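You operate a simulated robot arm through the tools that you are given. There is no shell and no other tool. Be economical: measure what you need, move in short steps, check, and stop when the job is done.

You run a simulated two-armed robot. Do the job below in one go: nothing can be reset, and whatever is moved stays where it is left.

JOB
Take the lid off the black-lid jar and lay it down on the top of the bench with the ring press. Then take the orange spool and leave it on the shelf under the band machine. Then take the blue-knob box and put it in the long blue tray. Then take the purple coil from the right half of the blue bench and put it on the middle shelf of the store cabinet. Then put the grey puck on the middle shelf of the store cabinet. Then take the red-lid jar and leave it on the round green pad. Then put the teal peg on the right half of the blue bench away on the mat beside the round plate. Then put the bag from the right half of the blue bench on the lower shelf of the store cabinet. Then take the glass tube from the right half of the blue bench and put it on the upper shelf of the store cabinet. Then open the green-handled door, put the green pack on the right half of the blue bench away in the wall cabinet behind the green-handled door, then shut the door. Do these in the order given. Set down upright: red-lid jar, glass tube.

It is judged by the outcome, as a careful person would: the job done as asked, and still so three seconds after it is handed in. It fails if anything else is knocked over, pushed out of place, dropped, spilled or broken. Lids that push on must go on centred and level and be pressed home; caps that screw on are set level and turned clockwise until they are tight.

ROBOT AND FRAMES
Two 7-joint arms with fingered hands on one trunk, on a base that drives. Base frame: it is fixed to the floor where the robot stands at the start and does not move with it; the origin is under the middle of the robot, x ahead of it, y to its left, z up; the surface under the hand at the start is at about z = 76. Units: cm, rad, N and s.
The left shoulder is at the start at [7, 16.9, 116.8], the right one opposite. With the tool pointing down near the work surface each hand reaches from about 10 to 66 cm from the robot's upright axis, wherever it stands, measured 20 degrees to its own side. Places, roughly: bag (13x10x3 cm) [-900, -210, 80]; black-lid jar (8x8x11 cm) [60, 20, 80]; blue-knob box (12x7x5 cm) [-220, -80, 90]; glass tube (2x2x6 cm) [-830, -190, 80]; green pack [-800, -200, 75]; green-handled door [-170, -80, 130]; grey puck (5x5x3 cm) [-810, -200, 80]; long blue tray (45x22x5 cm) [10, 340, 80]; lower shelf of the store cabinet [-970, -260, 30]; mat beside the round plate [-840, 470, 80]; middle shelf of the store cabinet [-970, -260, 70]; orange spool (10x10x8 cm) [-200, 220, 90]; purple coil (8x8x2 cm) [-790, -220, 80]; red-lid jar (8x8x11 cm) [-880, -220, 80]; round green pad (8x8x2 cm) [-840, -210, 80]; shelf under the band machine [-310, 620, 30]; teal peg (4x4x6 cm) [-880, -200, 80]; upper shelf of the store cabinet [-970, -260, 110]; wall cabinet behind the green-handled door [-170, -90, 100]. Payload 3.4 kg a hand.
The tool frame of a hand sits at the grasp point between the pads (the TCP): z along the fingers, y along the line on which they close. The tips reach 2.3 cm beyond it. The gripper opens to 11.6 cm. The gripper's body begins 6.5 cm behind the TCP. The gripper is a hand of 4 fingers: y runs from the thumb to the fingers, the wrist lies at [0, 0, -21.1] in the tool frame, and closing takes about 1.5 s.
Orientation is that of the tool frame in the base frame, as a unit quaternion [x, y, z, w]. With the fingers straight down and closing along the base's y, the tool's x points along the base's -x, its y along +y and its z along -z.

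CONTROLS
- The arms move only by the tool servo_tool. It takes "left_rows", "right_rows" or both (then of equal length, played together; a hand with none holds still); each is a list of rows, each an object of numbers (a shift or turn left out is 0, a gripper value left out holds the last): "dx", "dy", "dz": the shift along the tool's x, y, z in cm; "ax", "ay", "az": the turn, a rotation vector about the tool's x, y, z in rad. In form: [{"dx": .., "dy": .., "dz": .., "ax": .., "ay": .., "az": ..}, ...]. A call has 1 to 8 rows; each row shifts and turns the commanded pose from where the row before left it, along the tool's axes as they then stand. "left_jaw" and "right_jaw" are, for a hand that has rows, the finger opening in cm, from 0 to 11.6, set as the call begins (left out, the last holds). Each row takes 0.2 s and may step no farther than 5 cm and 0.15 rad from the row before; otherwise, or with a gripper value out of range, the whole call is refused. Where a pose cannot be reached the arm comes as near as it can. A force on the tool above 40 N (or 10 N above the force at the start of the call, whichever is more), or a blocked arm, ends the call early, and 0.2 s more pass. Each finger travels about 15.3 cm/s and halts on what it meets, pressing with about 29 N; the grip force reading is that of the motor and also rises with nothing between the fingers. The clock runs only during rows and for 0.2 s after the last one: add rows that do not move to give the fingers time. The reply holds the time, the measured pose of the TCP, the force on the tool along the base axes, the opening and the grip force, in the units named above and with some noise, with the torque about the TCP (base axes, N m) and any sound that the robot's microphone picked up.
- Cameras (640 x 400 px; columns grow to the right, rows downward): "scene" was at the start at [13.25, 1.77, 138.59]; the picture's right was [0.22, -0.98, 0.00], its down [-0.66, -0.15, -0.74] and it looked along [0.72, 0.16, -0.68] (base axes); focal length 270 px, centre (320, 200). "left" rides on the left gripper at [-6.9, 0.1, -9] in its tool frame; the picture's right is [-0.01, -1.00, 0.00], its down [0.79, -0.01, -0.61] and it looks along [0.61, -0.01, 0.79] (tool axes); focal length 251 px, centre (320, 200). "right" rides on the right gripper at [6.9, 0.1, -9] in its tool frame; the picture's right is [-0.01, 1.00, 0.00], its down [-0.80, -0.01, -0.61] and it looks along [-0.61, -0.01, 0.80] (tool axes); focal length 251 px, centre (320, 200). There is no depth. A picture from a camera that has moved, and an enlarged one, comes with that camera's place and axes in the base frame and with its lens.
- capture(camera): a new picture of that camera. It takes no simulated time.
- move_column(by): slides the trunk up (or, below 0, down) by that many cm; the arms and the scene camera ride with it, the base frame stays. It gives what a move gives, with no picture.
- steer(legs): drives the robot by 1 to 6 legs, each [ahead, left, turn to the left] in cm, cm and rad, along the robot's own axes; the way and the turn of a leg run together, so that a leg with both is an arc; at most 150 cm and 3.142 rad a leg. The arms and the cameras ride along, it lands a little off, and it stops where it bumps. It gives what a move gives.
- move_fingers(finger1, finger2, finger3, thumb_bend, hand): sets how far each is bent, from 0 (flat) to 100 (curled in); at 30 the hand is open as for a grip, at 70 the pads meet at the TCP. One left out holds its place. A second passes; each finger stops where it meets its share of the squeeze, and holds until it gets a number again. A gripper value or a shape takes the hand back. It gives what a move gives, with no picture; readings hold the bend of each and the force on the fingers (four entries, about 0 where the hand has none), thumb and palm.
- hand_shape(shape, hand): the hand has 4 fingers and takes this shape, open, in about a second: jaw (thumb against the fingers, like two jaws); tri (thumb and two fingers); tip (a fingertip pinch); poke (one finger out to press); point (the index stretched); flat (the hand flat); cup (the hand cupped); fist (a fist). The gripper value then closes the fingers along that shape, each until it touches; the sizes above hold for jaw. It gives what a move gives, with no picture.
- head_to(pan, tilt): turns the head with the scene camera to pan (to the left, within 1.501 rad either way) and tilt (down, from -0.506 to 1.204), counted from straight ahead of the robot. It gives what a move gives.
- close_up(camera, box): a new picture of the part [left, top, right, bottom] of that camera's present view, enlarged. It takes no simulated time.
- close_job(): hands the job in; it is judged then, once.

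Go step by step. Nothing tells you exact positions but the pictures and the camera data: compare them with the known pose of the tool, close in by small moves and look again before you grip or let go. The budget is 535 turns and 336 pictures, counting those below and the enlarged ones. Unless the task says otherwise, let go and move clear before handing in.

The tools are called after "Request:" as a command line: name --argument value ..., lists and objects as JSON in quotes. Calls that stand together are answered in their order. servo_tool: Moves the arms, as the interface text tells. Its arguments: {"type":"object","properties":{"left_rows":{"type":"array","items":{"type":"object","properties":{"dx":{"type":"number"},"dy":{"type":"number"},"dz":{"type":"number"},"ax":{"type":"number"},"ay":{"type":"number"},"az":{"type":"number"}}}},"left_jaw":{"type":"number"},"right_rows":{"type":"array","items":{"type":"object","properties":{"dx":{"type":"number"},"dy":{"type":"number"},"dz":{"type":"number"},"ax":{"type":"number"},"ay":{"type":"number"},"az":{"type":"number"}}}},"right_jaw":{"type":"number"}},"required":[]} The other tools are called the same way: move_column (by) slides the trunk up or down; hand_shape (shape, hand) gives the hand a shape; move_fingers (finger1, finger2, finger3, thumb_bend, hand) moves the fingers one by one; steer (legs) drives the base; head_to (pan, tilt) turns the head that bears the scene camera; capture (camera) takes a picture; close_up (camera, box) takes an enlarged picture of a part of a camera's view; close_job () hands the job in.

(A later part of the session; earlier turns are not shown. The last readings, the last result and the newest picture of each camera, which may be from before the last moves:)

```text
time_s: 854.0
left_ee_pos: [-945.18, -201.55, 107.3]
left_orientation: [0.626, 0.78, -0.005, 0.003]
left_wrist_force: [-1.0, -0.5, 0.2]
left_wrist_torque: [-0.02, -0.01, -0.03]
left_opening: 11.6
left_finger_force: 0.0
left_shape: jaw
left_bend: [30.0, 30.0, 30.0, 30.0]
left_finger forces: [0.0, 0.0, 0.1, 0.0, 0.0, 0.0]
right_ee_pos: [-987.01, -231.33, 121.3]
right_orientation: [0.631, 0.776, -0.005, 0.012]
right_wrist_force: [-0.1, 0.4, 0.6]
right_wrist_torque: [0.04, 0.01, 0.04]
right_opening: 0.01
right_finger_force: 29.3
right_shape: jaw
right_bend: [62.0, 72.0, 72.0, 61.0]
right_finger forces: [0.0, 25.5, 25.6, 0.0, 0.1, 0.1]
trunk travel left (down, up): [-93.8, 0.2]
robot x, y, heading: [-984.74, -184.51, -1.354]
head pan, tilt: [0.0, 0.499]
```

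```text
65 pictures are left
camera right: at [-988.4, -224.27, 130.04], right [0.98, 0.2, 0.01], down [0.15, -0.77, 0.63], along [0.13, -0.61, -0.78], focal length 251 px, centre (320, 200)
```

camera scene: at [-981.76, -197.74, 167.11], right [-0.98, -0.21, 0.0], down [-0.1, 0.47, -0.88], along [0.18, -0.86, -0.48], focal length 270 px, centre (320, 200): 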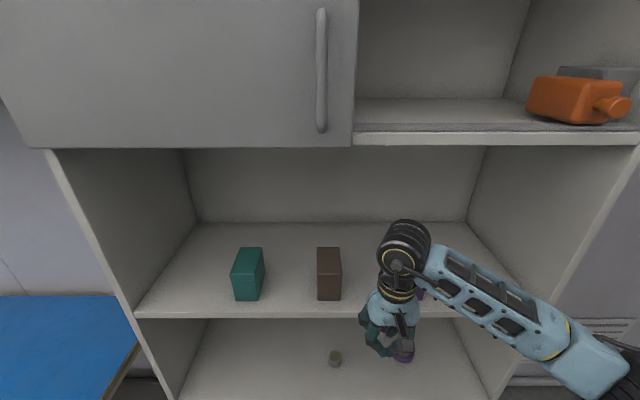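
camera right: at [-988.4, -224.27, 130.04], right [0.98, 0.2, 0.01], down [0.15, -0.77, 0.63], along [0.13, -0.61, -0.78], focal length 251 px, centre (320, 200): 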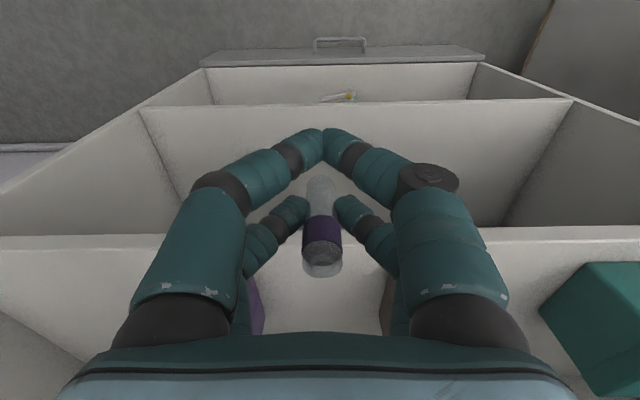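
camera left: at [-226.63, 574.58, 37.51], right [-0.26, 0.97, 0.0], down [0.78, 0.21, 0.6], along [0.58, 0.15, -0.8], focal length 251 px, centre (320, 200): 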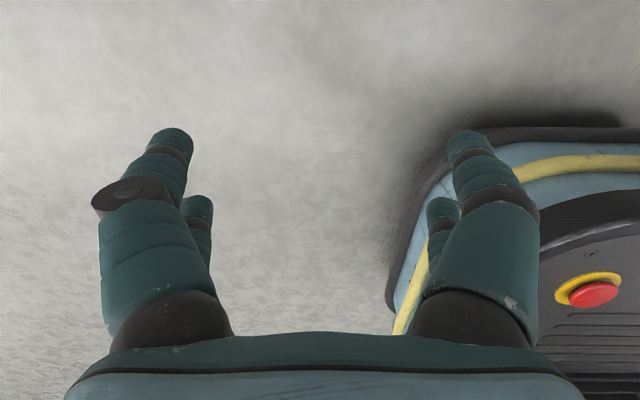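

The tube is centred between the two boxes. Forward 13 cm.

Request:
steer --legs '[[13, 0, 0]]'

Request:
capture --camera "right"

Request:
capture --camera "scene"

```text
time_s: 855.3
left_ee_pos: [-942.61, -214.02, 107.33]
left_orientation: [0.625, 0.78, -0.005, 0.003]
left_wrist_force: [-0.9, -0.1, -0.2]
left_wrist_torque: [-0.03, 0.0, -0.03]
left_opening: 11.62
left_finger_force: 0.1
left_shape: jaw
left_bend: [30.0, 30.0, 30.0, 30.0]
left_finger forces: [0.1, 0.1, 0.1, 0.1, 0.0, 0.0]
right_ee_pos: [-984.42, -243.71, 121.3]
right_orientation: [0.631, 0.776, -0.006, 0.012]
right_wrist_force: [1.2, -0.5, 0.1]
right_wrist_torque: [0.0, 0.01, -0.01]
right_opening: 0.0
right_finger_force: 29.1
right_shape: jaw
right_bend: [62.0, 72.0, 72.0, 61.0]
right_finger forces: [0.0, 25.6, 25.7, 0.1, 0.0, 0.1]
trunk travel left (down, up): [-93.8, 0.2]
robot x, y, heading: [-981.86, -196.61, -1.357]
head pan, tilt: [0.0, 0.499]
```

```text
64 pictures are left
camera right: at [-985.7, -236.81, 130.09], right [0.98, 0.2, 0.01], down [0.15, -0.77, 0.63], along [0.13, -0.61, -0.78], focal length 251 px, centre (320, 200)
```

right: 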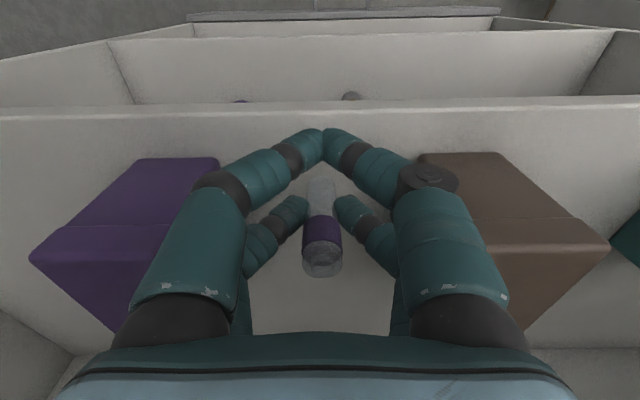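

```text
63 pictures are left
camera scene: at [-979.08, -210.23, 167.13], right [-0.98, -0.21, 0.0], down [-0.1, 0.47, -0.88], along [0.18, -0.86, -0.48], focal length 270 px, centre (320, 200)
```

scene: 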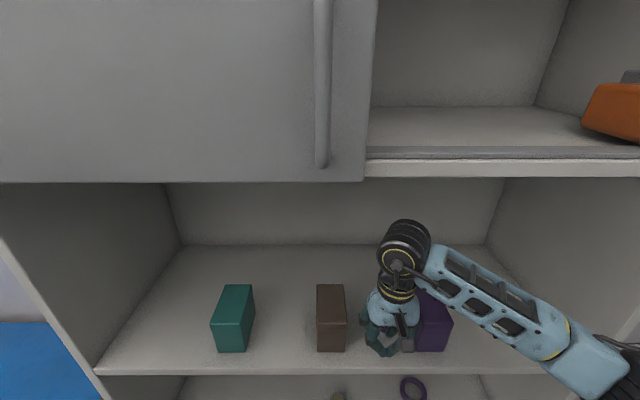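

The boxes are well to either side; the tube is only ~2.4 cm from the lip, so I'll go 3 cm deeper, then lower.

Request:
steer --legs '[[3.2, 0, 0]]'

Request:
servo_tool --right_rows '[{"dz": 0.8}, {"dz": 0.8}, {"dz": 0.6}, {}]'

Request:
capture --camera "right"

```text
time_s: 856.2
left_ee_pos: [-941.95, -216.88, 107.29]
left_orientation: [0.625, 0.781, -0.005, 0.005]
left_wrist_force: [0.2, -0.8, 0.2]
left_wrist_torque: [-0.01, 0.01, 0.0]
left_opening: 11.62
left_finger_force: 0.1
left_shape: jaw
left_bend: [30.0, 30.0, 30.0, 30.0]
left_finger forces: [0.1, 0.0, 0.0, 0.0, 0.0, 0.0]
right_ee_pos: [-983.69, -246.49, 121.3]
right_orientation: [0.631, 0.776, -0.006, 0.013]
right_wrist_force: [-0.6, -0.6, -0.2]
right_wrist_torque: [-0.04, -0.01, 0.01]
right_opening: 0.0
right_finger_force: 28.8
right_shape: jaw
right_bend: [62.0, 72.0, 72.0, 61.0]
right_finger forces: [0.0, 25.7, 25.6, 0.1, 0.0, 0.0]
trunk travel left (down, up): [-93.8, 0.2]
robot x, y, heading: [-981.14, -200.12, -1.359]
head pan, tilt: [0.0, 0.499]
```

```text
time_s: 857.2
left_ee_pos: [-941.79, -217.59, 107.27]
left_orientation: [0.625, 0.781, -0.003, 0.002]
left_wrist_force: [-0.3, -0.1, 0.7]
left_wrist_torque: [0.03, 0.0, 0.02]
left_opening: 11.59
left_finger_force: 0.0
left_shape: jaw
left_bend: [30.0, 30.0, 30.0, 30.0]
left_finger forces: [0.0, 0.1, 0.0, 0.1, 0.1, 0.0]
right_ee_pos: [-983.44, -247.41, 118.71]
right_orientation: [0.631, 0.776, -0.004, 0.011]
right_wrist_force: [0.4, -0.1, 0.1]
right_wrist_torque: [0.01, -0.02, -0.05]
right_opening: 0.0
right_finger_force: 29.3
right_shape: jaw
right_bend: [62.0, 72.0, 72.0, 61.0]
right_finger forces: [0.0, 25.7, 25.6, 0.0, 0.1, 0.1]
trunk travel left (down, up): [-93.8, 0.2]
robot x, y, heading: [-981.62, -199.61, -1.358]
head pan, tilt: [0.0, 0.499]
```

```text
62 pictures are left
camera right: at [-984.89, -240.55, 127.69], right [0.98, 0.2, 0.01], down [0.15, -0.77, 0.62], along [0.13, -0.61, -0.78], focal length 251 px, centre (320, 200)
```

right: 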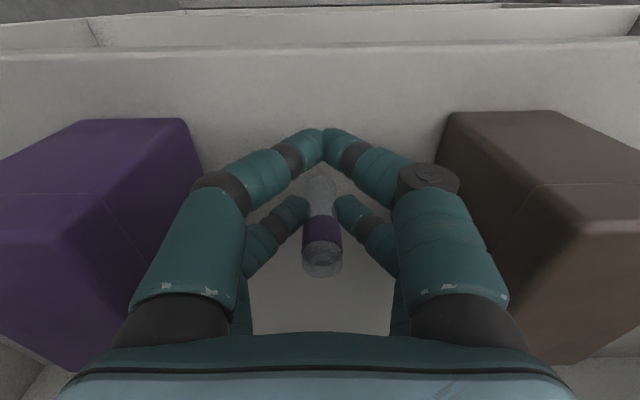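

Request:
servo_tool --right_rows '[{"dz": 0.4}, {"dz": 0.3}, {"dz": 0.3}, {}]'

Request:
servo_tool --right_rows '[{"dz": 0.2}, {"dz": 0.2}, {}]'

```text
time_s: 858.2
left_ee_pos: [-941.87, -217.39, 107.23]
left_orientation: [0.625, 0.78, -0.005, 0.003]
left_wrist_force: [0.6, -0.2, 0.0]
left_wrist_torque: [-0.03, -0.02, -0.03]
left_opening: 11.6
left_finger_force: 0.0
left_shape: jaw
left_bend: [30.0, 30.0, 30.0, 30.0]
left_finger forces: [0.1, 0.1, 0.0, 0.0, 0.0, 0.0]
right_ee_pos: [-983.53, -247.17, 117.74]
right_orientation: [0.631, 0.776, -0.004, 0.011]
right_wrist_force: [0.1, -1.2, -1.3]
right_wrist_torque: [-0.02, 0.01, 0.01]
right_opening: 0.0
right_finger_force: 29.0
right_shape: jaw
right_bend: [62.0, 72.0, 72.0, 61.0]
right_finger forces: [0.0, 25.9, 25.8, 0.1, 0.0, 0.0]
trunk travel left (down, up): [-93.8, 0.2]
robot x, y, heading: [-981.47, -199.92, -1.36]
head pan, tilt: [0.0, 0.499]
```

```text
time_s: 859.0
left_ee_pos: [-941.91, -217.26, 107.29]
left_orientation: [0.626, 0.78, -0.004, 0.003]
left_wrist_force: [0.4, -0.2, 0.8]
left_wrist_torque: [0.02, 0.0, 0.0]
left_opening: 11.61
left_finger_force: 0.0
left_shape: jaw
left_bend: [30.0, 30.0, 30.0, 30.0]
left_finger forces: [0.0, 0.0, 0.0, 0.0, 0.0, 0.0]
right_ee_pos: [-983.48, -247.33, 117.71]
right_orientation: [0.63, 0.777, -0.006, 0.013]
right_wrist_force: [-0.8, -4.4, 22.2]
right_wrist_torque: [-0.53, -0.06, -0.03]
right_opening: 0.02
right_finger_force: 29.4
right_shape: jaw
right_bend: [62.0, 73.0, 73.0, 61.0]
right_finger forces: [0.0, 31.9, 33.5, 0.0, 0.0, 0.0]
trunk travel left (down, up): [-93.8, 0.2]
robot x, y, heading: [-981.07, -199.97, -1.357]
head pan, tilt: [0.0, 0.499]
```

Contact (22 N). Ease up, then release slightly.

Request:
servo_tool --right_rows '[{"dz": -0.3}, {}]'

Request:
servo_tool --right_rows '[{}, {}, {}, {}]' --right_jaw 5

Request:
capture --camera "right"

```text
time_s: 859.6
left_ee_pos: [-941.7, -217.36, 107.28]
left_orientation: [0.626, 0.78, -0.005, 0.003]
left_wrist_force: [-0.9, -0.1, 0.7]
left_wrist_torque: [0.01, 0.01, 0.0]
left_opening: 11.63
left_finger_force: 0.1
left_shape: jaw
left_bend: [30.0, 30.0, 30.0, 30.0]
left_finger forces: [0.0, 0.1, 0.1, 0.0, 0.0, 0.0]
right_ee_pos: [-983.62, -247.27, 117.67]
right_orientation: [0.63, 0.776, -0.005, 0.009]
right_wrist_force: [0.6, -3.0, 8.7]
right_wrist_torque: [-0.2, -0.05, -0.02]
right_opening: 0.0
right_finger_force: 28.8
right_shape: jaw
right_bend: [62.0, 73.0, 73.0, 61.0]
right_finger forces: [0.1, 30.7, 31.3, 0.0, 0.0, 0.1]
trunk travel left (down, up): [-93.8, 0.2]
robot x, y, heading: [-981.04, -199.7, -1.356]
head pan, tilt: [0.0, 0.499]
```

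```text
time_s: 860.6
left_ee_pos: [-941.82, -217.53, 107.37]
left_orientation: [0.625, 0.78, -0.004, 0.001]
left_wrist_force: [0.5, -0.4, 0.0]
left_wrist_torque: [0.02, -0.02, 0.01]
left_opening: 11.6
left_finger_force: 0.0
left_shape: jaw
left_bend: [30.0, 30.0, 30.0, 30.0]
left_finger forces: [0.0, 0.0, 0.0, 0.0, 0.0, 0.0]
right_ee_pos: [-983.55, -247.23, 117.71]
right_orientation: [0.631, 0.776, -0.004, 0.012]
right_wrist_force: [0.2, -0.4, 0.6]
right_wrist_torque: [0.01, 0.01, 0.0]
right_opening: 4.94
right_finger_force: 0.1
right_shape: jaw
right_bend: [73.0, 73.0, 73.0, 77.0]
right_finger forces: [0.0, 0.0, 0.0, 0.0, 0.0, 0.0]
trunk travel left (down, up): [-93.8, 0.2]
robot x, y, heading: [-981.51, -199.73, -1.356]
head pan, tilt: [0.0, 0.499]
```

```text
61 pictures are left
camera right: at [-984.92, -240.38, 126.65], right [0.98, 0.2, 0.01], down [0.15, -0.77, 0.62], along [0.13, -0.61, -0.78], focal length 251 px, centre (320, 200)
```

right: 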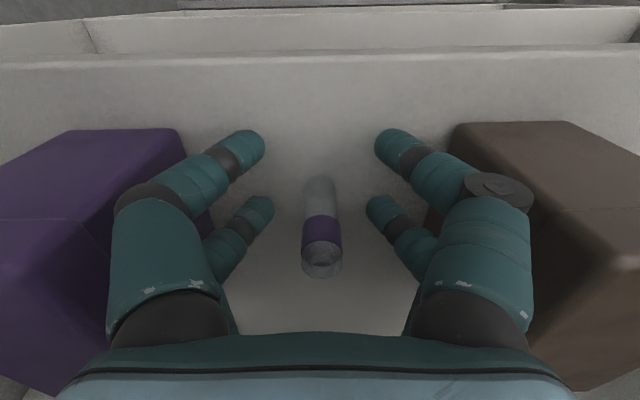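

The tube stands upright. Backing straight out leaves it untouched.

Request:
steer --legs '[[-12, 0, 0]]'

Request:
capture --camera "right"

Request:
steer --legs '[[-45, 0, 0]]'

Request:
close_up --camera "scene" --box '[180, 130, 480, 360]'

```text
time_s: 861.8
left_ee_pos: [-944.16, -206.07, 107.25]
left_orientation: [0.625, 0.781, -0.004, 0.002]
left_wrist_force: [-0.2, 0.3, -0.4]
left_wrist_torque: [0.01, -0.02, -0.01]
left_opening: 11.58
left_finger_force: 0.1
left_shape: jaw
left_bend: [30.0, 30.0, 30.0, 30.0]
left_finger forces: [0.0, 0.0, 0.0, 0.0, 0.0, 0.0]
right_ee_pos: [-986.11, -235.98, 117.6]
right_orientation: [0.631, 0.776, -0.003, 0.01]
right_wrist_force: [0.2, -0.7, 0.0]
right_wrist_torque: [0.0, -0.03, -0.01]
right_opening: 4.95
right_finger_force: 0.0
right_shape: jaw
right_bend: [73.0, 73.0, 73.0, 77.0]
right_finger forces: [0.0, 0.0, 0.1, 0.1, 0.1, 0.0]
trunk travel left (down, up): [-93.8, 0.2]
robot x, y, heading: [-983.74, -188.58, -1.362]
head pan, tilt: [0.0, 0.499]
```

```text
60 pictures are left
camera right: at [-987.34, -229.08, 126.52], right [0.98, 0.2, 0.01], down [0.15, -0.77, 0.62], along [0.13, -0.61, -0.78], focal length 251 px, centre (320, 200)
```

right: 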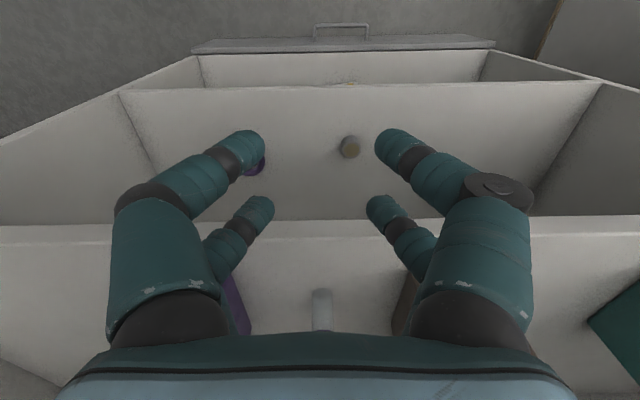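

```text
time_s: 864.5
left_ee_pos: [-953.77, -161.73, 107.29]
left_orientation: [0.627, 0.779, -0.004, 0.002]
left_wrist_force: [0.0, 0.5, 0.5]
left_wrist_torque: [0.03, 0.0, 0.02]
left_opening: 11.59
left_finger_force: 0.1
left_shape: jaw
left_bend: [30.0, 30.0, 30.0, 30.0]
left_finger forces: [0.0, 0.0, 0.0, 0.1, 0.0, 0.0]
right_ee_pos: [-995.6, -191.39, 117.61]
right_orientation: [0.632, 0.775, -0.003, 0.01]
right_wrist_force: [0.6, -0.9, 1.1]
right_wrist_torque: [0.04, -0.02, 0.01]
right_opening: 4.93
right_finger_force: 0.1
right_shape: jaw
right_bend: [73.0, 73.0, 73.0, 77.0]
right_finger forces: [0.1, 0.0, 0.0, 0.0, 0.0, 0.0]
trunk travel left (down, up): [-93.8, 0.2]
robot x, y, heading: [-993.56, -143.93, -1.366]
head pan, tilt: [0.0, 0.499]
```

```text
1.74 times, centred on (330, 245) of scene
camera zoom: at [-990.23, -158.08, 167.05], right [-0.98, -0.21, 0.0], down [-0.1, 0.47, -0.88], along [0.18, -0.86, -0.48], focal length 470 px, centre (303, 122)
```

zoom: 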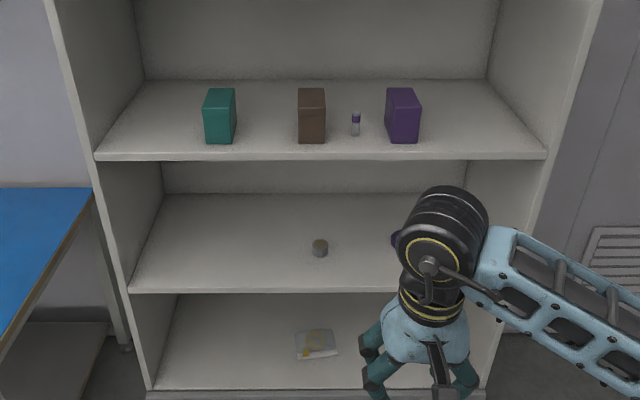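

All three cabinet items are in place. Now the last job: first open the green-handled door. I'll drive back to the wall cabinet.

Request:
servo_tool --right_rows '[{"dz": 3, "dx": 2}, {"dz": 3, "dx": 2}, {"dz": 3, "dx": 2}, {}]' --right_jaw 8

Request:
steer --legs '[[-40, 0, 0], [0, 0, 1.52], [150, 0, 0], [150, 0, 0], [150, 0, 0], [150, 0, 0]]'

Request:
steer --legs '[[150, 0, 0], [40, 0, 0], [0, 0, -1.53]]'

Request:
head_to --pan 0 --tilt 0.4

Request:
capture --camera "scene"

```text
time_s: 865.5
left_ee_pos: [-953.84, -161.52, 107.27]
left_orientation: [0.626, 0.78, -0.004, 0.003]
left_wrist_force: [0.4, 0.4, -0.1]
left_wrist_torque: [0.02, -0.02, -0.03]
left_opening: 11.61
left_finger_force: 0.1
left_shape: jaw
left_bend: [30.0, 30.0, 30.0, 30.0]
left_finger forces: [0.1, 0.0, 0.1, 0.0, 0.0, 0.0]
right_ee_pos: [-996.75, -185.57, 108.49]
right_orientation: [0.632, 0.775, -0.004, 0.011]
right_wrist_force: [0.2, 0.9, 0.0]
right_wrist_torque: [0.0, 0.02, -0.01]
right_opening: 7.95
right_finger_force: 0.1
right_shape: jaw
right_bend: [68.0, 68.0, 68.0, 67.0]
right_finger forces: [0.0, 0.1, 0.0, 0.0, 0.1, 0.0]
trunk travel left (down, up): [-93.8, 0.2]
robot x, y, heading: [-993.41, -143.72, -1.362]
head pan, tilt: [0.0, 0.499]
```

```text
time_s: 899.9
left_ee_pos: [-390.71, 38.74, 107.36]
left_orientation: [-0.087, 0.996, -0.002, 0.006]
left_wrist_force: [0.4, -0.4, -0.9]
left_wrist_torque: [0.01, -0.03, 0.0]
left_opening: 11.58
left_finger_force: 0.1
left_shape: jaw
left_bend: [30.0, 30.0, 30.0, 30.0]
left_finger forces: [0.1, 0.0, 0.0, 0.0, 0.1, 0.0]
right_ee_pos: [-368.47, -5.29, 108.67]
right_orientation: [-0.08, 0.997, 0.005, 0.011]
right_wrist_force: [-0.1, 0.6, -0.8]
right_wrist_torque: [0.0, 0.01, 0.01]
right_opening: 7.96
right_finger_force: 0.0
right_shape: jaw
right_bend: [68.0, 68.0, 68.0, 67.0]
right_finger forces: [0.1, 0.0, 0.1, 0.0, 0.0, 0.0]
trunk travel left (down, up): [-93.8, 0.2]
robot x, y, heading: [-409.7, 0.0, 0.161]
head pan, tilt: [0.0, 0.499]
```

```text
time_s: 913.1
left_ee_pos: [-183.94, 12.77, 107.25]
left_orientation: [0.629, 0.777, -0.005, 0.003]
left_wrist_force: [-0.7, -0.6, -0.3]
left_wrist_torque: [0.01, 0.0, 0.02]
left_opening: 11.57
left_finger_force: 0.0
left_shape: jaw
left_bend: [30.0, 30.0, 30.0, 30.0]
left_finger forces: [0.1, 0.1, 0.0, 0.1, 0.1, 0.1]
right_ee_pos: [-227.18, -11.1, 108.6]
right_orientation: [0.635, 0.773, -0.005, 0.011]
right_wrist_force: [0.3, 0.1, 0.5]
right_wrist_torque: [0.0, 0.01, 0.02]
right_opening: 7.94
right_finger_force: 0.2
right_shape: jaw
right_bend: [68.0, 68.0, 68.0, 67.0]
right_finger forces: [0.0, 0.0, 0.0, 0.1, 0.0, 0.1]
trunk travel left (down, up): [-93.8, 0.2]
robot x, y, heading: [-223.22, 30.29, -1.374]
head pan, tilt: [0.0, 0.499]
```

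```text
time_s: 913.8
left_ee_pos: [-184.02, 12.64, 107.42]
left_orientation: [0.628, 0.778, -0.005, 0.002]
left_wrist_force: [-0.5, 0.8, 0.3]
left_wrist_torque: [-0.01, 0.02, 0.01]
left_opening: 11.58
left_finger_force: 0.0
left_shape: jaw
left_bend: [30.0, 30.0, 30.0, 30.0]
left_finger forces: [0.0, 0.1, 0.1, 0.1, 0.0, 0.0]
right_ee_pos: [-227.18, -11.15, 108.66]
right_orientation: [0.634, 0.773, -0.004, 0.012]
right_wrist_force: [0.3, 0.5, -0.1]
right_wrist_torque: [-0.02, -0.02, 0.0]
right_opening: 7.97
right_finger_force: 0.0
right_shape: jaw
right_bend: [68.0, 68.0, 68.0, 67.0]
right_finger forces: [0.1, 0.0, 0.0, 0.1, 0.0, 0.0]
trunk travel left (down, up): [-93.8, 0.2]
robot x, y, heading: [-223.5, 30.71, -1.367]
head pan, tilt: [0.0, 0.4]
```

```text
58 pictures are left
camera scene: at [-220.39, 16.49, 167.98], right [-0.98, -0.2, 0.0], down [-0.08, 0.38, -0.92], along [0.18, -0.9, -0.39], focal length 270 px, centre (320, 200)
```

scene: 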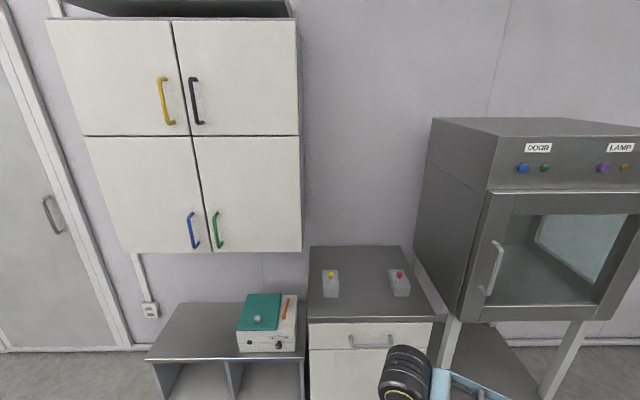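

The green handle is at about [-159, -71], z 104–120; hinge at [-192.6, -82]. I'll move in front of it, lower the trunk, and tilt the right hand to point forward.

Request:
steer --legs '[[35, 53.5, -0.013]]'

Request:
move_column --by -16

Request:
servo_tool --right_rows '[{"dx": -3, "dz": -2, "ay": -0.14}, {"dx": -3, "dz": -2, "ay": -0.14}, {"dx": -3, "dz": -2, "ay": -0.14}, {"dx": -3, "dz": -1, "ay": -0.14}, {"ay": -0.14}, {"ay": -0.14}, {"ay": -0.14}, {"ay": -0.14}]' --right_jaw 6

Request:
capture --camera "scene"

```text
time_s: 917.4
left_ee_pos: [-125.37, -12.29, 107.21]
left_orientation: [0.636, 0.772, -0.005, 0.002]
left_wrist_force: [0.7, 0.2, -0.6]
left_wrist_torque: [0.03, -0.01, -0.01]
left_opening: 11.61
left_finger_force: 0.2
left_shape: jaw
left_bend: [30.0, 30.0, 30.0, 30.0]
left_finger forces: [0.1, 0.0, 0.0, 0.0, 0.0, 0.0]
right_ee_pos: [-168.82, -35.39, 108.62]
right_orientation: [0.64, 0.768, -0.004, 0.011]
right_wrist_force: [-0.6, 0.1, 0.9]
right_wrist_torque: [0.01, 0.0, 0.0]
right_opening: 7.95
right_finger_force: 0.1
right_shape: jaw
right_bend: [68.0, 68.0, 68.0, 67.0]
right_finger forces: [0.0, 0.0, 0.1, 0.0, 0.0, 0.0]
trunk travel left (down, up): [-93.8, 0.2]
robot x, y, heading: [-164.46, 6.04, -1.388]
head pan, tilt: [0.0, 0.4]
```

```text
time_s: 919.2
left_ee_pos: [-125.22, -12.34, 91.16]
left_orientation: [0.635, 0.773, -0.004, 0.003]
left_wrist_force: [0.7, -0.8, 0.8]
left_wrist_torque: [0.0, 0.01, 0.01]
left_opening: 11.6
left_finger_force: 0.0
left_shape: jaw
left_bend: [30.0, 30.0, 30.0, 30.0]
left_finger forces: [0.0, 0.0, 0.0, 0.0, 0.1, 0.0]
right_ee_pos: [-168.7, -35.52, 92.56]
right_orientation: [0.639, 0.769, -0.005, 0.011]
right_wrist_force: [0.3, -0.5, 0.4]
right_wrist_torque: [-0.04, 0.02, -0.01]
right_opening: 7.96
right_finger_force: 0.1
right_shape: jaw
right_bend: [68.0, 68.0, 68.0, 67.0]
right_finger forces: [0.0, 0.0, 0.0, 0.0, 0.0, 0.0]
trunk travel left (down, up): [-77.8, 16.2]
robot x, y, heading: [-164.72, 6.21, -1.383]
head pan, tilt: [0.0, 0.4]
```

```text
time_s: 921.0
left_ee_pos: [-125.27, -12.37, 91.27]
left_orientation: [0.635, 0.773, -0.005, 0.003]
left_wrist_force: [0.1, 0.1, 0.2]
left_wrist_torque: [0.01, 0.01, 0.0]
left_opening: 11.6
left_finger_force: 0.1
left_shape: jaw
left_bend: [30.0, 30.0, 30.0, 30.0]
left_finger forces: [0.1, 0.0, 0.1, 0.0, 0.0, 0.0]
right_ee_pos: [-168.18, -50.42, 112.76]
right_orientation: [0.543, 0.656, -0.334, 0.405]
right_wrist_force: [0.1, -0.2, -0.2]
right_wrist_torque: [0.0, 0.02, -0.03]
right_opening: 6.03
right_finger_force: 0.1
right_shape: jaw
right_bend: [72.0, 72.0, 72.0, 75.0]
right_finger forces: [0.0, 0.1, 0.1, 0.0, 0.0, 0.0]
right hand out of reach, approached as far as the arm can: row 7, 8
trunk travel left (down, up): [-77.8, 16.2]
robot x, y, heading: [-164.55, 5.81, -1.383]
head pan, tilt: [0.0, 0.4]
```

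```text
57 pictures are left
camera scene: at [-161.64, -7.98, 151.99], right [-0.98, -0.19, 0.0], down [-0.07, 0.38, -0.92], along [0.17, -0.91, -0.39], focal length 270 px, centre (320, 200)
```

scene: 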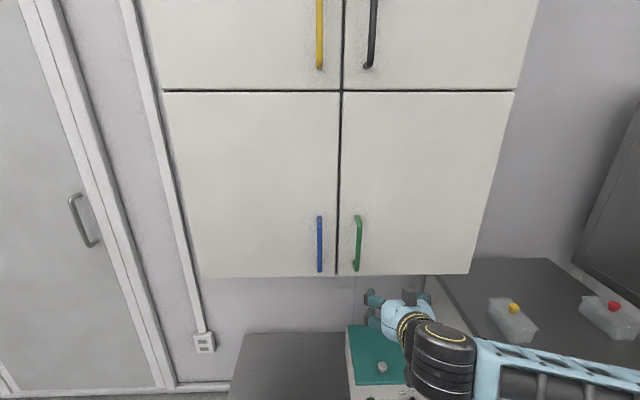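

Handle at about [-159.4, -71.5, 113]. Align laterally and drive forward 15 cm, then check with the hand camera.

Request:
servo_tool --right_rows '[{"dy": 2.4}, {"dy": 2.3}, {}]'

Request:
steer --legs '[[14, 0, 0]]'

Request:
capture --camera "right"

Request:
close_up --camera "scene" --box '[270, 180, 470, 380]'

```text
time_s: 921.8
left_ee_pos: [-125.35, -12.43, 91.34]
left_orientation: [0.635, 0.772, -0.004, 0.002]
left_wrist_force: [0.9, 0.1, -0.8]
left_wrist_torque: [0.0, -0.02, 0.03]
left_opening: 11.59
left_finger_force: 0.0
left_shape: jaw
left_bend: [30.0, 30.0, 30.0, 30.0]
left_finger forces: [0.0, 0.0, 0.0, 0.0, 0.1, 0.1]
right_ee_pos: [-163.92, -50.46, 115.13]
right_orientation: [0.541, 0.647, -0.342, 0.414]
right_wrist_force: [0.3, -0.5, -0.4]
right_wrist_torque: [-0.01, 0.01, 0.01]
right_opening: 6.07
right_finger_force: 0.1
right_shape: jaw
right_bend: [72.0, 72.0, 72.0, 75.0]
right_finger forces: [0.0, 0.0, 0.0, 0.0, 0.0, 0.0]
right hand out of reach, approached as far as the arm can: row 1, 2
trunk travel left (down, up): [-77.8, 16.2]
robot x, y, heading: [-163.97, 6.11, -1.382]
head pan, tilt: [0.0, 0.4]
```

```text
time_s: 923.1
left_ee_pos: [-122.72, -26.07, 91.42]
left_orientation: [0.634, 0.773, -0.005, 0.003]
left_wrist_force: [-0.5, 0.9, 0.0]
left_wrist_torque: [0.01, 0.0, -0.01]
left_opening: 11.63
left_finger_force: 0.0
left_shape: jaw
left_bend: [30.0, 30.0, 30.0, 30.0]
left_finger forces: [0.1, 0.1, 0.0, 0.0, 0.0, 0.0]
right_ee_pos: [-161.23, -64.06, 115.12]
right_orientation: [0.54, 0.648, -0.342, 0.415]
right_wrist_force: [0.2, 0.1, 0.5]
right_wrist_torque: [0.0, -0.03, 0.02]
right_opening: 6.03
right_finger_force: 0.1
right_shape: jaw
right_bend: [72.0, 72.0, 72.0, 75.0]
right_finger forces: [0.0, 0.0, 0.0, 0.0, 0.0, 0.0]
trunk travel left (down, up): [-77.8, 16.2]
robot x, y, heading: [-161.81, -7.77, -1.384]
head pan, tilt: [0.0, 0.4]
```

```text
56 pictures are left
camera right: at [-163.05, -53.25, 112.75], right [0.98, 0.18, 0.01], down [-0.05, 0.21, 0.98], along [0.17, -0.96, 0.22], focal length 251 px, centre (320, 200)
```

right: 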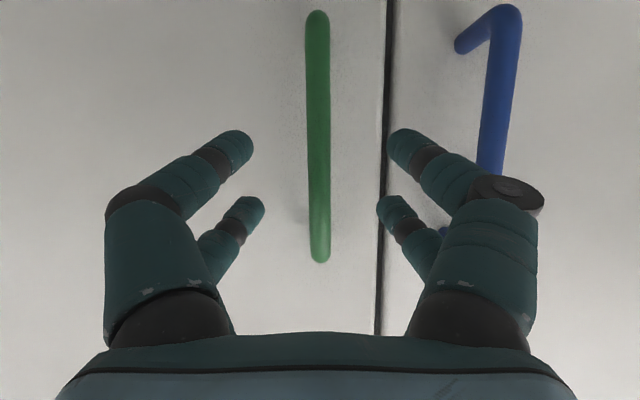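

```text
2.00 times, centred on (370, 280) of scene
camera zoom: at [-159.01, -21.6, 152.02], right [-0.98, -0.19, 0.0], down [-0.07, 0.38, -0.92], along [0.17, -0.91, -0.39], focal length 540 px, centre (220, 40)
```

zoom: 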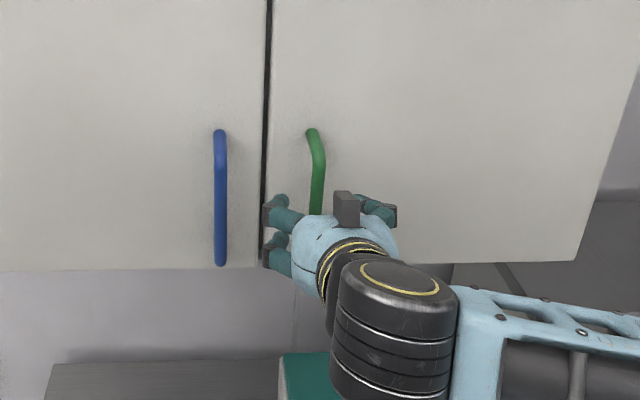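

The bar is centred between the fingers. Forward 6.5 cm and close.

Request:
steer --legs '[[6.5, 0, 0]]'

Request:
servo_tool --right_rows '[{}, {}, {}, {}, {}, {}, {}]' --right_jaw 0

Request:
capture --camera "right"

```text
time_s: 924.2
left_ee_pos: [-121.58, -31.58, 91.32]
left_orientation: [0.634, 0.773, -0.005, 0.002]
left_wrist_force: [0.5, 0.4, -0.7]
left_wrist_torque: [-0.04, 0.04, 0.01]
left_opening: 11.61
left_finger_force: 0.1
left_shape: jaw
left_bend: [30.0, 30.0, 30.0, 30.0]
left_finger forces: [0.1, 0.0, 0.0, 0.0, 0.0, 0.1]
right_ee_pos: [-159.91, -69.41, 115.05]
right_orientation: [0.537, 0.651, -0.34, 0.415]
right_wrist_force: [-0.9, 1.1, 0.3]
right_wrist_torque: [0.0, 0.01, 0.02]
right_opening: 6.03
right_finger_force: 0.0
right_shape: jaw
right_bend: [72.0, 72.0, 72.0, 75.0]
right_finger forces: [0.0, 0.0, 0.0, 0.0, 0.1, 0.0]
trunk travel left (down, up): [-77.8, 16.2]
robot x, y, heading: [-160.59, -13.48, -1.375]
head pan, tilt: [0.0, 0.4]
stopped in leg 1: the force on the tool passed its limit at 78 N (the readings are from after the stop); the commanded pose is now the measured one
```

```text
time_s: 925.8
left_ee_pos: [-121.63, -31.7, 91.32]
left_orientation: [0.634, 0.773, -0.005, 0.002]
left_wrist_force: [-0.7, 0.4, -0.3]
left_wrist_torque: [0.02, -0.01, -0.06]
left_opening: 11.61
left_finger_force: 0.2
left_shape: jaw
left_bend: [30.0, 30.0, 30.0, 30.0]
left_finger forces: [0.0, 0.0, 0.1, 0.1, 0.0, 0.0]
right_ee_pos: [-159.9, -69.51, 115.0]
right_orientation: [0.537, 0.651, -0.338, 0.416]
right_wrist_force: [-1.9, -0.6, 0.1]
right_wrist_torque: [-0.01, 0.04, 0.07]
right_opening: 0.0
right_finger_force: 28.6
right_shape: jaw
right_bend: [63.0, 65.0, 72.0, 64.0]
right_finger forces: [0.1, 0.0, 0.0, 0.0, 1.9, 0.0]
trunk travel left (down, up): [-77.8, 16.2]
robot x, y, heading: [-160.34, -13.18, -1.378]
head pan, tilt: [0.0, 0.4]
```

```text
54 pictures are left
camera right: at [-161.89, -58.68, 112.63], right [0.98, 0.19, 0.01], down [-0.05, 0.2, 0.98], along [0.18, -0.96, 0.21], focal length 251 px, centre (320, 200)
```

right: 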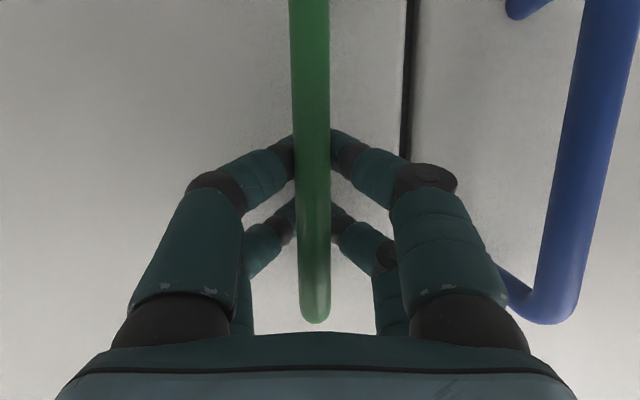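

The fingers have closed behind the bar, hooking it. Now pull the door with a short arc about its hinge.

Request:
steer --legs '[[-9, -12.3, 0.2]]'

Request:
capture --camera "scene"

```text
time_s: 927.2
left_ee_pos: [-132.9, -18.55, 91.23]
left_orientation: [0.552, 0.834, -0.005, 0.002]
left_wrist_force: [0.6, 0.2, 0.0]
left_wrist_torque: [0.02, 0.0, 0.02]
left_opening: 11.64
left_finger_force: 0.2
left_shape: jaw
left_bend: [30.0, 30.0, 30.0, 30.0]
left_finger forces: [0.0, 0.0, 0.0, 0.0, 0.0, 0.0]
right_ee_pos: [-162.97, -63.15, 114.88]
right_orientation: [0.469, 0.702, -0.295, 0.447]
right_wrist_force: [-0.7, -0.3, 0.5]
right_wrist_torque: [0.01, 0.01, 0.04]
right_opening: 0.02
right_finger_force: 28.9
right_shape: jaw
right_bend: [63.0, 65.0, 72.0, 64.0]
right_finger forces: [0.1, 0.0, 0.0, 0.0, 0.8, 0.0]
trunk travel left (down, up): [-77.8, 16.2]
robot x, y, heading: [-174.81, -8.07, -1.179]
head pan, tilt: [0.0, 0.4]
```

```text
53 pictures are left
camera scene: at [-169.45, -21.64, 151.97], right [-0.92, -0.38, 0.0], down [-0.15, 0.36, -0.92], along [0.35, -0.85, -0.39], focal length 270 px, centre (320, 200)
```

scene: 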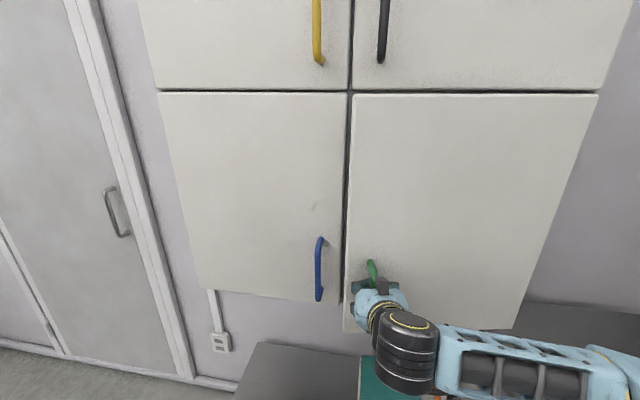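

The door is opening. Continue the arc.

Request:
steer --legs '[[-13.5, -18.4, 0.3]]'

Request:
steer --legs '[[-13.5, -18.4, 0.3]]'

Request:
capture --camera "scene"

```text
time_s: 928.9
left_ee_pos: [-154.64, -3.47, 91.21]
left_orientation: [0.423, 0.906, -0.003, 0.003]
left_wrist_force: [-0.2, 0.7, 0.4]
left_wrist_torque: [0.0, -0.03, 0.02]
left_opening: 11.59
left_finger_force: 0.0
left_shape: jaw
left_bend: [30.0, 30.0, 30.0, 30.0]
left_finger forces: [0.0, 0.0, 0.0, 0.1, 0.0, 0.0]
right_ee_pos: [-170.09, -54.94, 114.79]
right_orientation: [0.358, 0.765, -0.225, 0.486]
right_wrist_force: [-0.2, 0.9, 0.6]
right_wrist_torque: [0.0, 0.03, 0.01]
right_opening: 0.01
right_finger_force: 28.8
right_shape: jaw
right_bend: [63.0, 65.0, 72.0, 64.0]
right_finger forces: [0.0, 0.0, 0.1, 0.0, 0.0, 0.0]
trunk travel left (down, up): [-77.8, 16.2]
robot x, y, heading: [-197.53, -5.98, -0.886]
head pan, tilt: [0.0, 0.4]
```

```text
time_s: 930.6
left_ee_pos: [-179.45, 4.49, 91.33]
left_orientation: [0.283, 0.959, -0.004, 0.003]
left_wrist_force: [0.9, -0.1, -0.6]
left_wrist_torque: [0.0, 0.02, 0.01]
left_opening: 11.6
left_finger_force: 0.0
left_shape: jaw
left_bend: [30.0, 30.0, 30.0, 30.0]
left_finger forces: [0.0, 0.1, 0.0, 0.0, 0.1, 0.0]
right_ee_pos: [-179.04, -49.26, 114.99]
right_orientation: [0.241, 0.809, -0.15, 0.515]
right_wrist_force: [-0.7, -1.1, -0.2]
right_wrist_torque: [0.0, 0.02, -0.04]
right_opening: 0.0
right_finger_force: 28.2
right_shape: jaw
right_bend: [63.0, 65.0, 72.0, 64.0]
right_finger forces: [0.1, 0.0, 0.0, 0.0, 0.6, 0.1]
trunk travel left (down, up): [-77.8, 16.2]
robot x, y, heading: [-220.0, -10.62, -0.579]
head pan, tilt: [0.0, 0.4]
```

```text
52 pictures are left
camera scene: at [-207.84, -18.62, 151.97], right [-0.55, -0.83, 0.0], down [-0.33, 0.21, -0.92], along [0.77, -0.51, -0.39], focal length 270 px, centre (320, 200)
```

scene: 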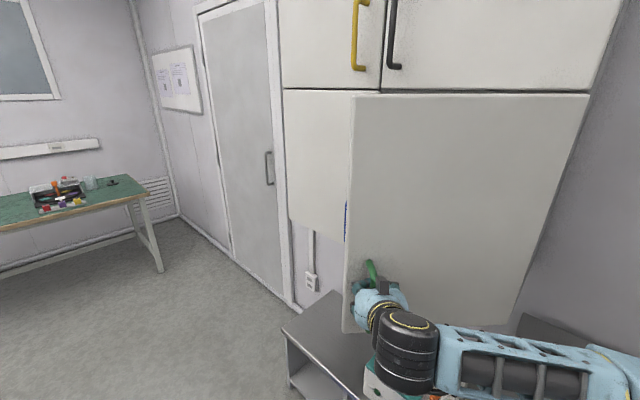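

Continue to about 65–70°.

Request:
steer --legs '[[-9, -12.3, 0.2]]'

Request:
steer --legs '[[-7.5, -10.2, 0.17]]'

Request:
capture --camera "scene"

```text
time_s: 932.0
left_ee_pos: [-196.96, 5.52, 91.26]
left_orientation: [0.185, 0.983, -0.003, 0.004]
left_wrist_force: [0.6, 0.2, -0.7]
left_wrist_torque: [-0.01, -0.01, 0.02]
left_opening: 11.59
left_finger_force: 0.1
left_shape: jaw
left_bend: [30.0, 30.0, 30.0, 30.0]
left_finger forces: [0.0, 0.1, 0.0, 0.1, 0.0, 0.0]
right_ee_pos: [-185.75, -47.16, 115.0]
right_orientation: [0.16, 0.829, -0.098, 0.527]
right_wrist_force: [-0.7, -2.9, 2.3]
right_wrist_torque: [-0.09, 0.0, 0.04]
right_opening: 0.0
right_finger_force: 28.7
right_shape: jaw
right_bend: [63.0, 65.0, 72.0, 64.0]
right_finger forces: [0.0, 0.0, 0.0, 0.0, 2.9, 0.1]
trunk travel left (down, up): [-77.8, 16.2]
robot x, y, heading: [-233.47, -17.46, -0.385]
head pan, tilt: [0.0, 0.4]
```

```text
time_s: 933.3
left_ee_pos: [-211.5, 3.65, 91.35]
left_orientation: [0.102, 0.995, -0.002, 0.005]
left_wrist_force: [0.5, 0.2, -0.4]
left_wrist_torque: [0.0, -0.02, 0.01]
left_opening: 11.59
left_finger_force: 0.1
left_shape: jaw
left_bend: [30.0, 30.0, 30.0, 30.0]
left_finger forces: [0.0, 0.1, 0.0, 0.0, 0.1, 0.0]
right_ee_pos: [-191.54, -46.52, 114.95]
right_orientation: [0.089, 0.839, -0.052, 0.534]
right_wrist_force: [0.6, -6.0, 0.8]
right_wrist_torque: [-0.12, -0.03, 0.11]
right_opening: 0.0
right_finger_force: 29.7
right_shape: jaw
right_bend: [63.0, 65.0, 72.0, 64.0]
right_finger forces: [0.0, 0.0, 0.1, 0.1, 6.6, 0.0]
trunk travel left (down, up): [-77.8, 16.2]
robot x, y, heading: [-243.61, -25.15, -0.212]
head pan, tilt: [0.0, 0.4]
```

```text
51 pictures are left
camera scene: at [-229.57, -28.37, 151.98], right [-0.21, -0.98, 0.0], down [-0.38, 0.08, -0.92], along [0.9, -0.19, -0.39], focal length 270 px, centre (320, 200)
```

scene: 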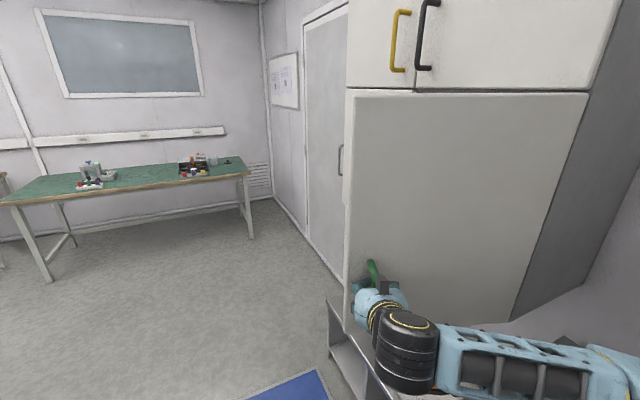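

Door is at ~67°. I'd like it wider, so I'll pull the handle back a bit further without turning.

Request:
steer --legs '[[-11.8, -3.5, 0]]'

Request:
capture --camera "scene"

```text
time_s: 935.0
left_ee_pos: [-223.36, 2.52, 91.4]
left_orientation: [0.104, 0.995, -0.002, 0.004]
left_wrist_force: [-0.3, 1.0, 0.4]
left_wrist_torque: [-0.03, 0.02, 0.0]
left_opening: 11.62
left_finger_force: 0.0
left_shape: jaw
left_bend: [30.0, 30.0, 30.0, 30.0]
left_finger forces: [0.0, 0.0, 0.0, 0.0, 0.0, 0.0]
right_ee_pos: [-203.69, -48.34, 115.13]
right_orientation: [0.097, 0.836, -0.061, 0.536]
right_wrist_force: [9.1, -23.2, -4.3]
right_wrist_torque: [-0.33, -0.2, 0.48]
right_opening: 0.0
right_finger_force: 29.2
right_shape: jaw
right_bend: [67.0, 65.0, 72.0, 60.0]
right_finger forces: [0.0, 0.0, 0.0, 0.0, 24.7, 0.0]
trunk travel left (down, up): [-77.8, 16.2]
robot x, y, heading: [-255.92, -25.6, -0.216]
head pan, tilt: [0.0, 0.4]
stopped in leg 1: the force on the tool passed its limit at 41 N (the readings are from after the stop); the commanded pose is now the measured one
```

```text
50 pictures are left
camera scene: at [-241.59, -29.5, 151.93], right [-0.22, -0.98, 0.0], down [-0.38, 0.09, -0.92], along [0.9, -0.2, -0.39], focal length 270 px, centre (320, 200)
```

scene: 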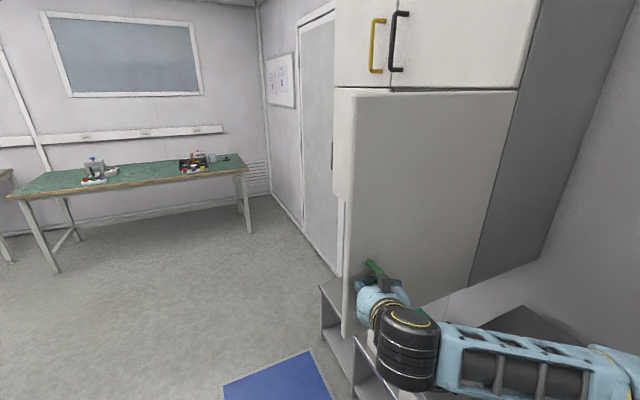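

Now about 85°. One more step, shifted right to relieve the side force.

Request:
steer --legs '[[-2, -4, 0], [-6, -4, 0]]'

Request:
capture --camera "scene"

```text
time_s: 936.5
left_ee_pos: [-230.14, -1.65, 90.75]
left_orientation: [0.1, 0.995, -0.008, -0.001]
left_wrist_force: [-0.3, 0.5, -0.1]
left_wrist_torque: [0.03, 0.01, -0.02]
left_opening: 11.59
left_finger_force: 0.2
left_shape: jaw
left_bend: [30.0, 30.0, 30.0, 30.0]
left_finger forces: [0.0, 0.1, 0.0, 0.0, 0.0, 0.1]
right_ee_pos: [-209.34, -51.74, 115.15]
right_orientation: [0.09, 0.838, -0.061, 0.535]
right_wrist_force: [22.2, -6.7, -8.8]
right_wrist_torque: [-0.16, -0.48, -0.05]
right_opening: 0.0
right_finger_force: 28.6
right_shape: jaw
right_bend: [59.0, 66.0, 72.0, 62.0]
right_finger forces: [34.1, 0.0, 0.1, 0.0, 0.1, 0.0]
trunk travel left (down, up): [-77.8, 16.2]
robot x, y, heading: [-262.85, -31.23, -0.211]
head pan, tilt: [0.0, 0.4]
stopped in leg 2: the force on the tool passed its limit at 48 N (the readings are from after the stop); the commanded pose is now the measured one
```

```text
49 pictures are left
camera scene: at [-247.46, -33.16, 151.84], right [-0.21, -0.98, 0.01], down [-0.39, 0.08, -0.92], along [0.9, -0.19, -0.4], focal length 270 px, centre (320, 200)
```

scene: 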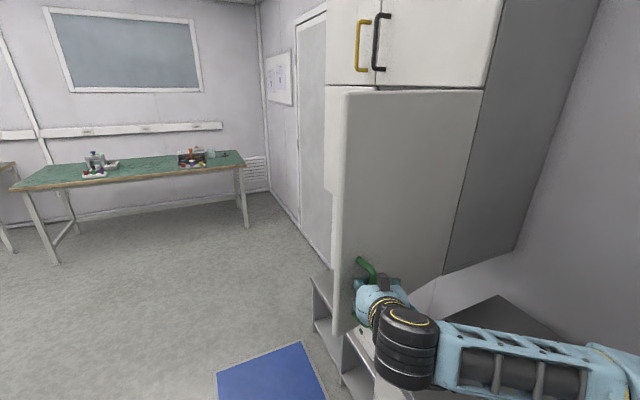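

Door is open about 100°. Release the handle and back off.

Request:
servo_tool --right_rows '[{}, {}, {}, {}, {}, {}]' --right_jaw 8

Request:
capture --camera "right"

```text
time_s: 937.9
left_ee_pos: [-230.01, -1.62, 90.67]
left_orientation: [0.101, 0.995, -0.008, -0.001]
left_wrist_force: [1.1, -1.6, 0.3]
left_wrist_torque: [-0.01, -0.02, 0.02]
left_opening: 11.58
left_finger_force: 0.2
left_shape: jaw
left_bend: [30.0, 30.0, 30.0, 30.0]
left_finger forces: [0.1, 0.0, 0.1, 0.1, 0.0, 0.1]
right_ee_pos: [-209.54, -51.87, 115.11]
right_orientation: [0.09, 0.838, -0.06, 0.536]
right_wrist_force: [-1.1, 0.1, 0.1]
right_wrist_torque: [0.0, 0.0, -0.01]
right_opening: 7.98
right_finger_force: 0.0
right_shape: jaw
right_bend: [68.0, 68.0, 68.0, 67.0]
right_finger forces: [0.0, 0.1, 0.0, 0.1, 0.0, 0.0]
trunk travel left (down, up): [-77.8, 16.2]
robot x, y, heading: [-263.16, -31.04, -0.215]
head pan, tilt: [0.0, 0.4]
```

```text
48 pictures are left
camera right: at [-220.06, -49.37, 112.68], right [0.22, 0.98, 0.0], down [-0.21, 0.04, 0.98], along [0.95, -0.21, 0.22], focal length 251 px, centre (320, 200)
```

right: 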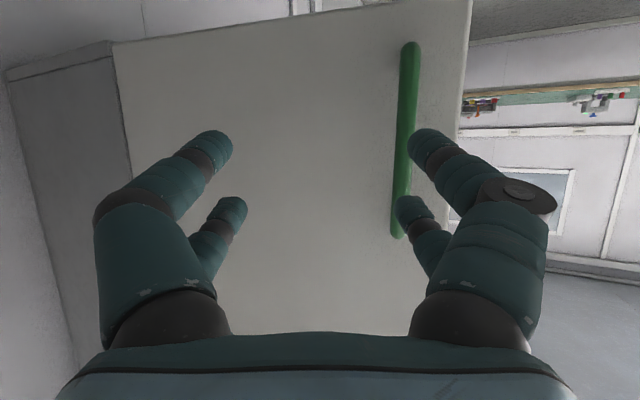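

Request:
steer --legs '[[-18, 0, 0], [0, 40, 0]]'

Request:
head_to --pan -0.3 --tilt 0.35

Request:
capture --camera "scene"

```text
time_s: 939.3
left_ee_pos: [-255.1, 2.46, 90.81]
left_orientation: [-0.066, 0.998, -0.016, 0.012]
left_wrist_force: [0.3, -0.3, 0.1]
left_wrist_torque: [-0.02, -0.04, 0.02]
left_opening: 11.59
left_finger_force: 0.0
left_shape: jaw
left_bend: [30.0, 30.0, 30.0, 30.0]
left_finger forces: [0.1, 0.1, 0.0, 0.1, 0.1, 0.1]
right_ee_pos: [-220.12, -37.22, 116.3]
right_orientation: [-0.055, 0.834, 0.029, 0.548]
right_wrist_force: [-0.4, 0.0, 0.2]
right_wrist_torque: [0.0, 0.0, -0.02]
right_opening: 7.98
right_finger_force: 0.0
right_shape: jaw
right_bend: [67.0, 67.0, 67.0, 67.0]
right_finger forces: [0.0, 0.0, 0.0, 0.1, 0.1, 0.0]
trunk travel left (down, up): [-77.8, 16.2]
robot x, y, heading: [-275.13, -35.99, 0.126]
head pan, tilt: [0.0, 0.4]
stopped in leg 1: the robot was blocked; the commanded pose is now the measured one
```

```text
time_s: 940.1
left_ee_pos: [-255.18, 2.39, 90.8]
left_orientation: [-0.065, 0.998, -0.017, 0.012]
left_wrist_force: [-0.4, -0.1, 0.0]
left_wrist_torque: [0.03, 0.0, -0.03]
left_opening: 11.61
left_finger_force: 0.0
left_shape: jaw
left_bend: [30.0, 30.0, 30.0, 30.0]
left_finger forces: [0.0, 0.0, 0.1, 0.0, 0.0, 0.0]
right_ee_pos: [-219.96, -37.41, 116.04]
right_orientation: [-0.054, 0.835, 0.028, 0.547]
right_wrist_force: [-0.2, -0.6, 0.9]
right_wrist_torque: [0.02, -0.01, 0.0]
right_opening: 7.98
right_finger_force: 0.1
right_shape: jaw
right_bend: [67.0, 67.0, 67.0, 67.0]
right_finger forces: [0.0, 0.1, 0.0, 0.0, 0.0, 0.0]
trunk travel left (down, up): [-77.8, 16.2]
robot x, y, heading: [-275.08, -36.36, 0.129]
head pan, tilt: [-0.3, 0.351]
```

```text
47 pictures are left
camera scene: at [-258.76, -34.26, 152.29], right [-0.17, -0.98, 0.02], down [-0.35, 0.04, -0.93], along [0.92, -0.17, -0.36], focal length 270 px, centre (320, 200)
```

scene: 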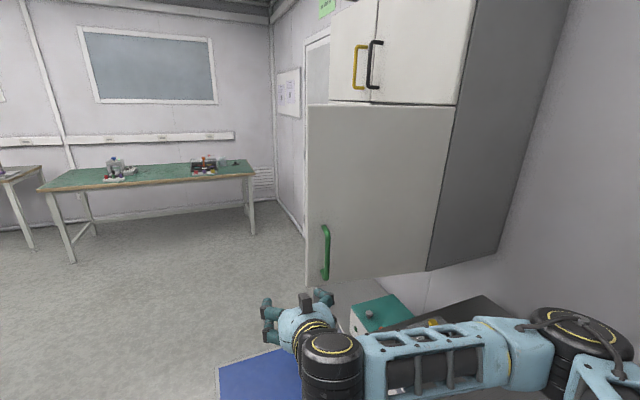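

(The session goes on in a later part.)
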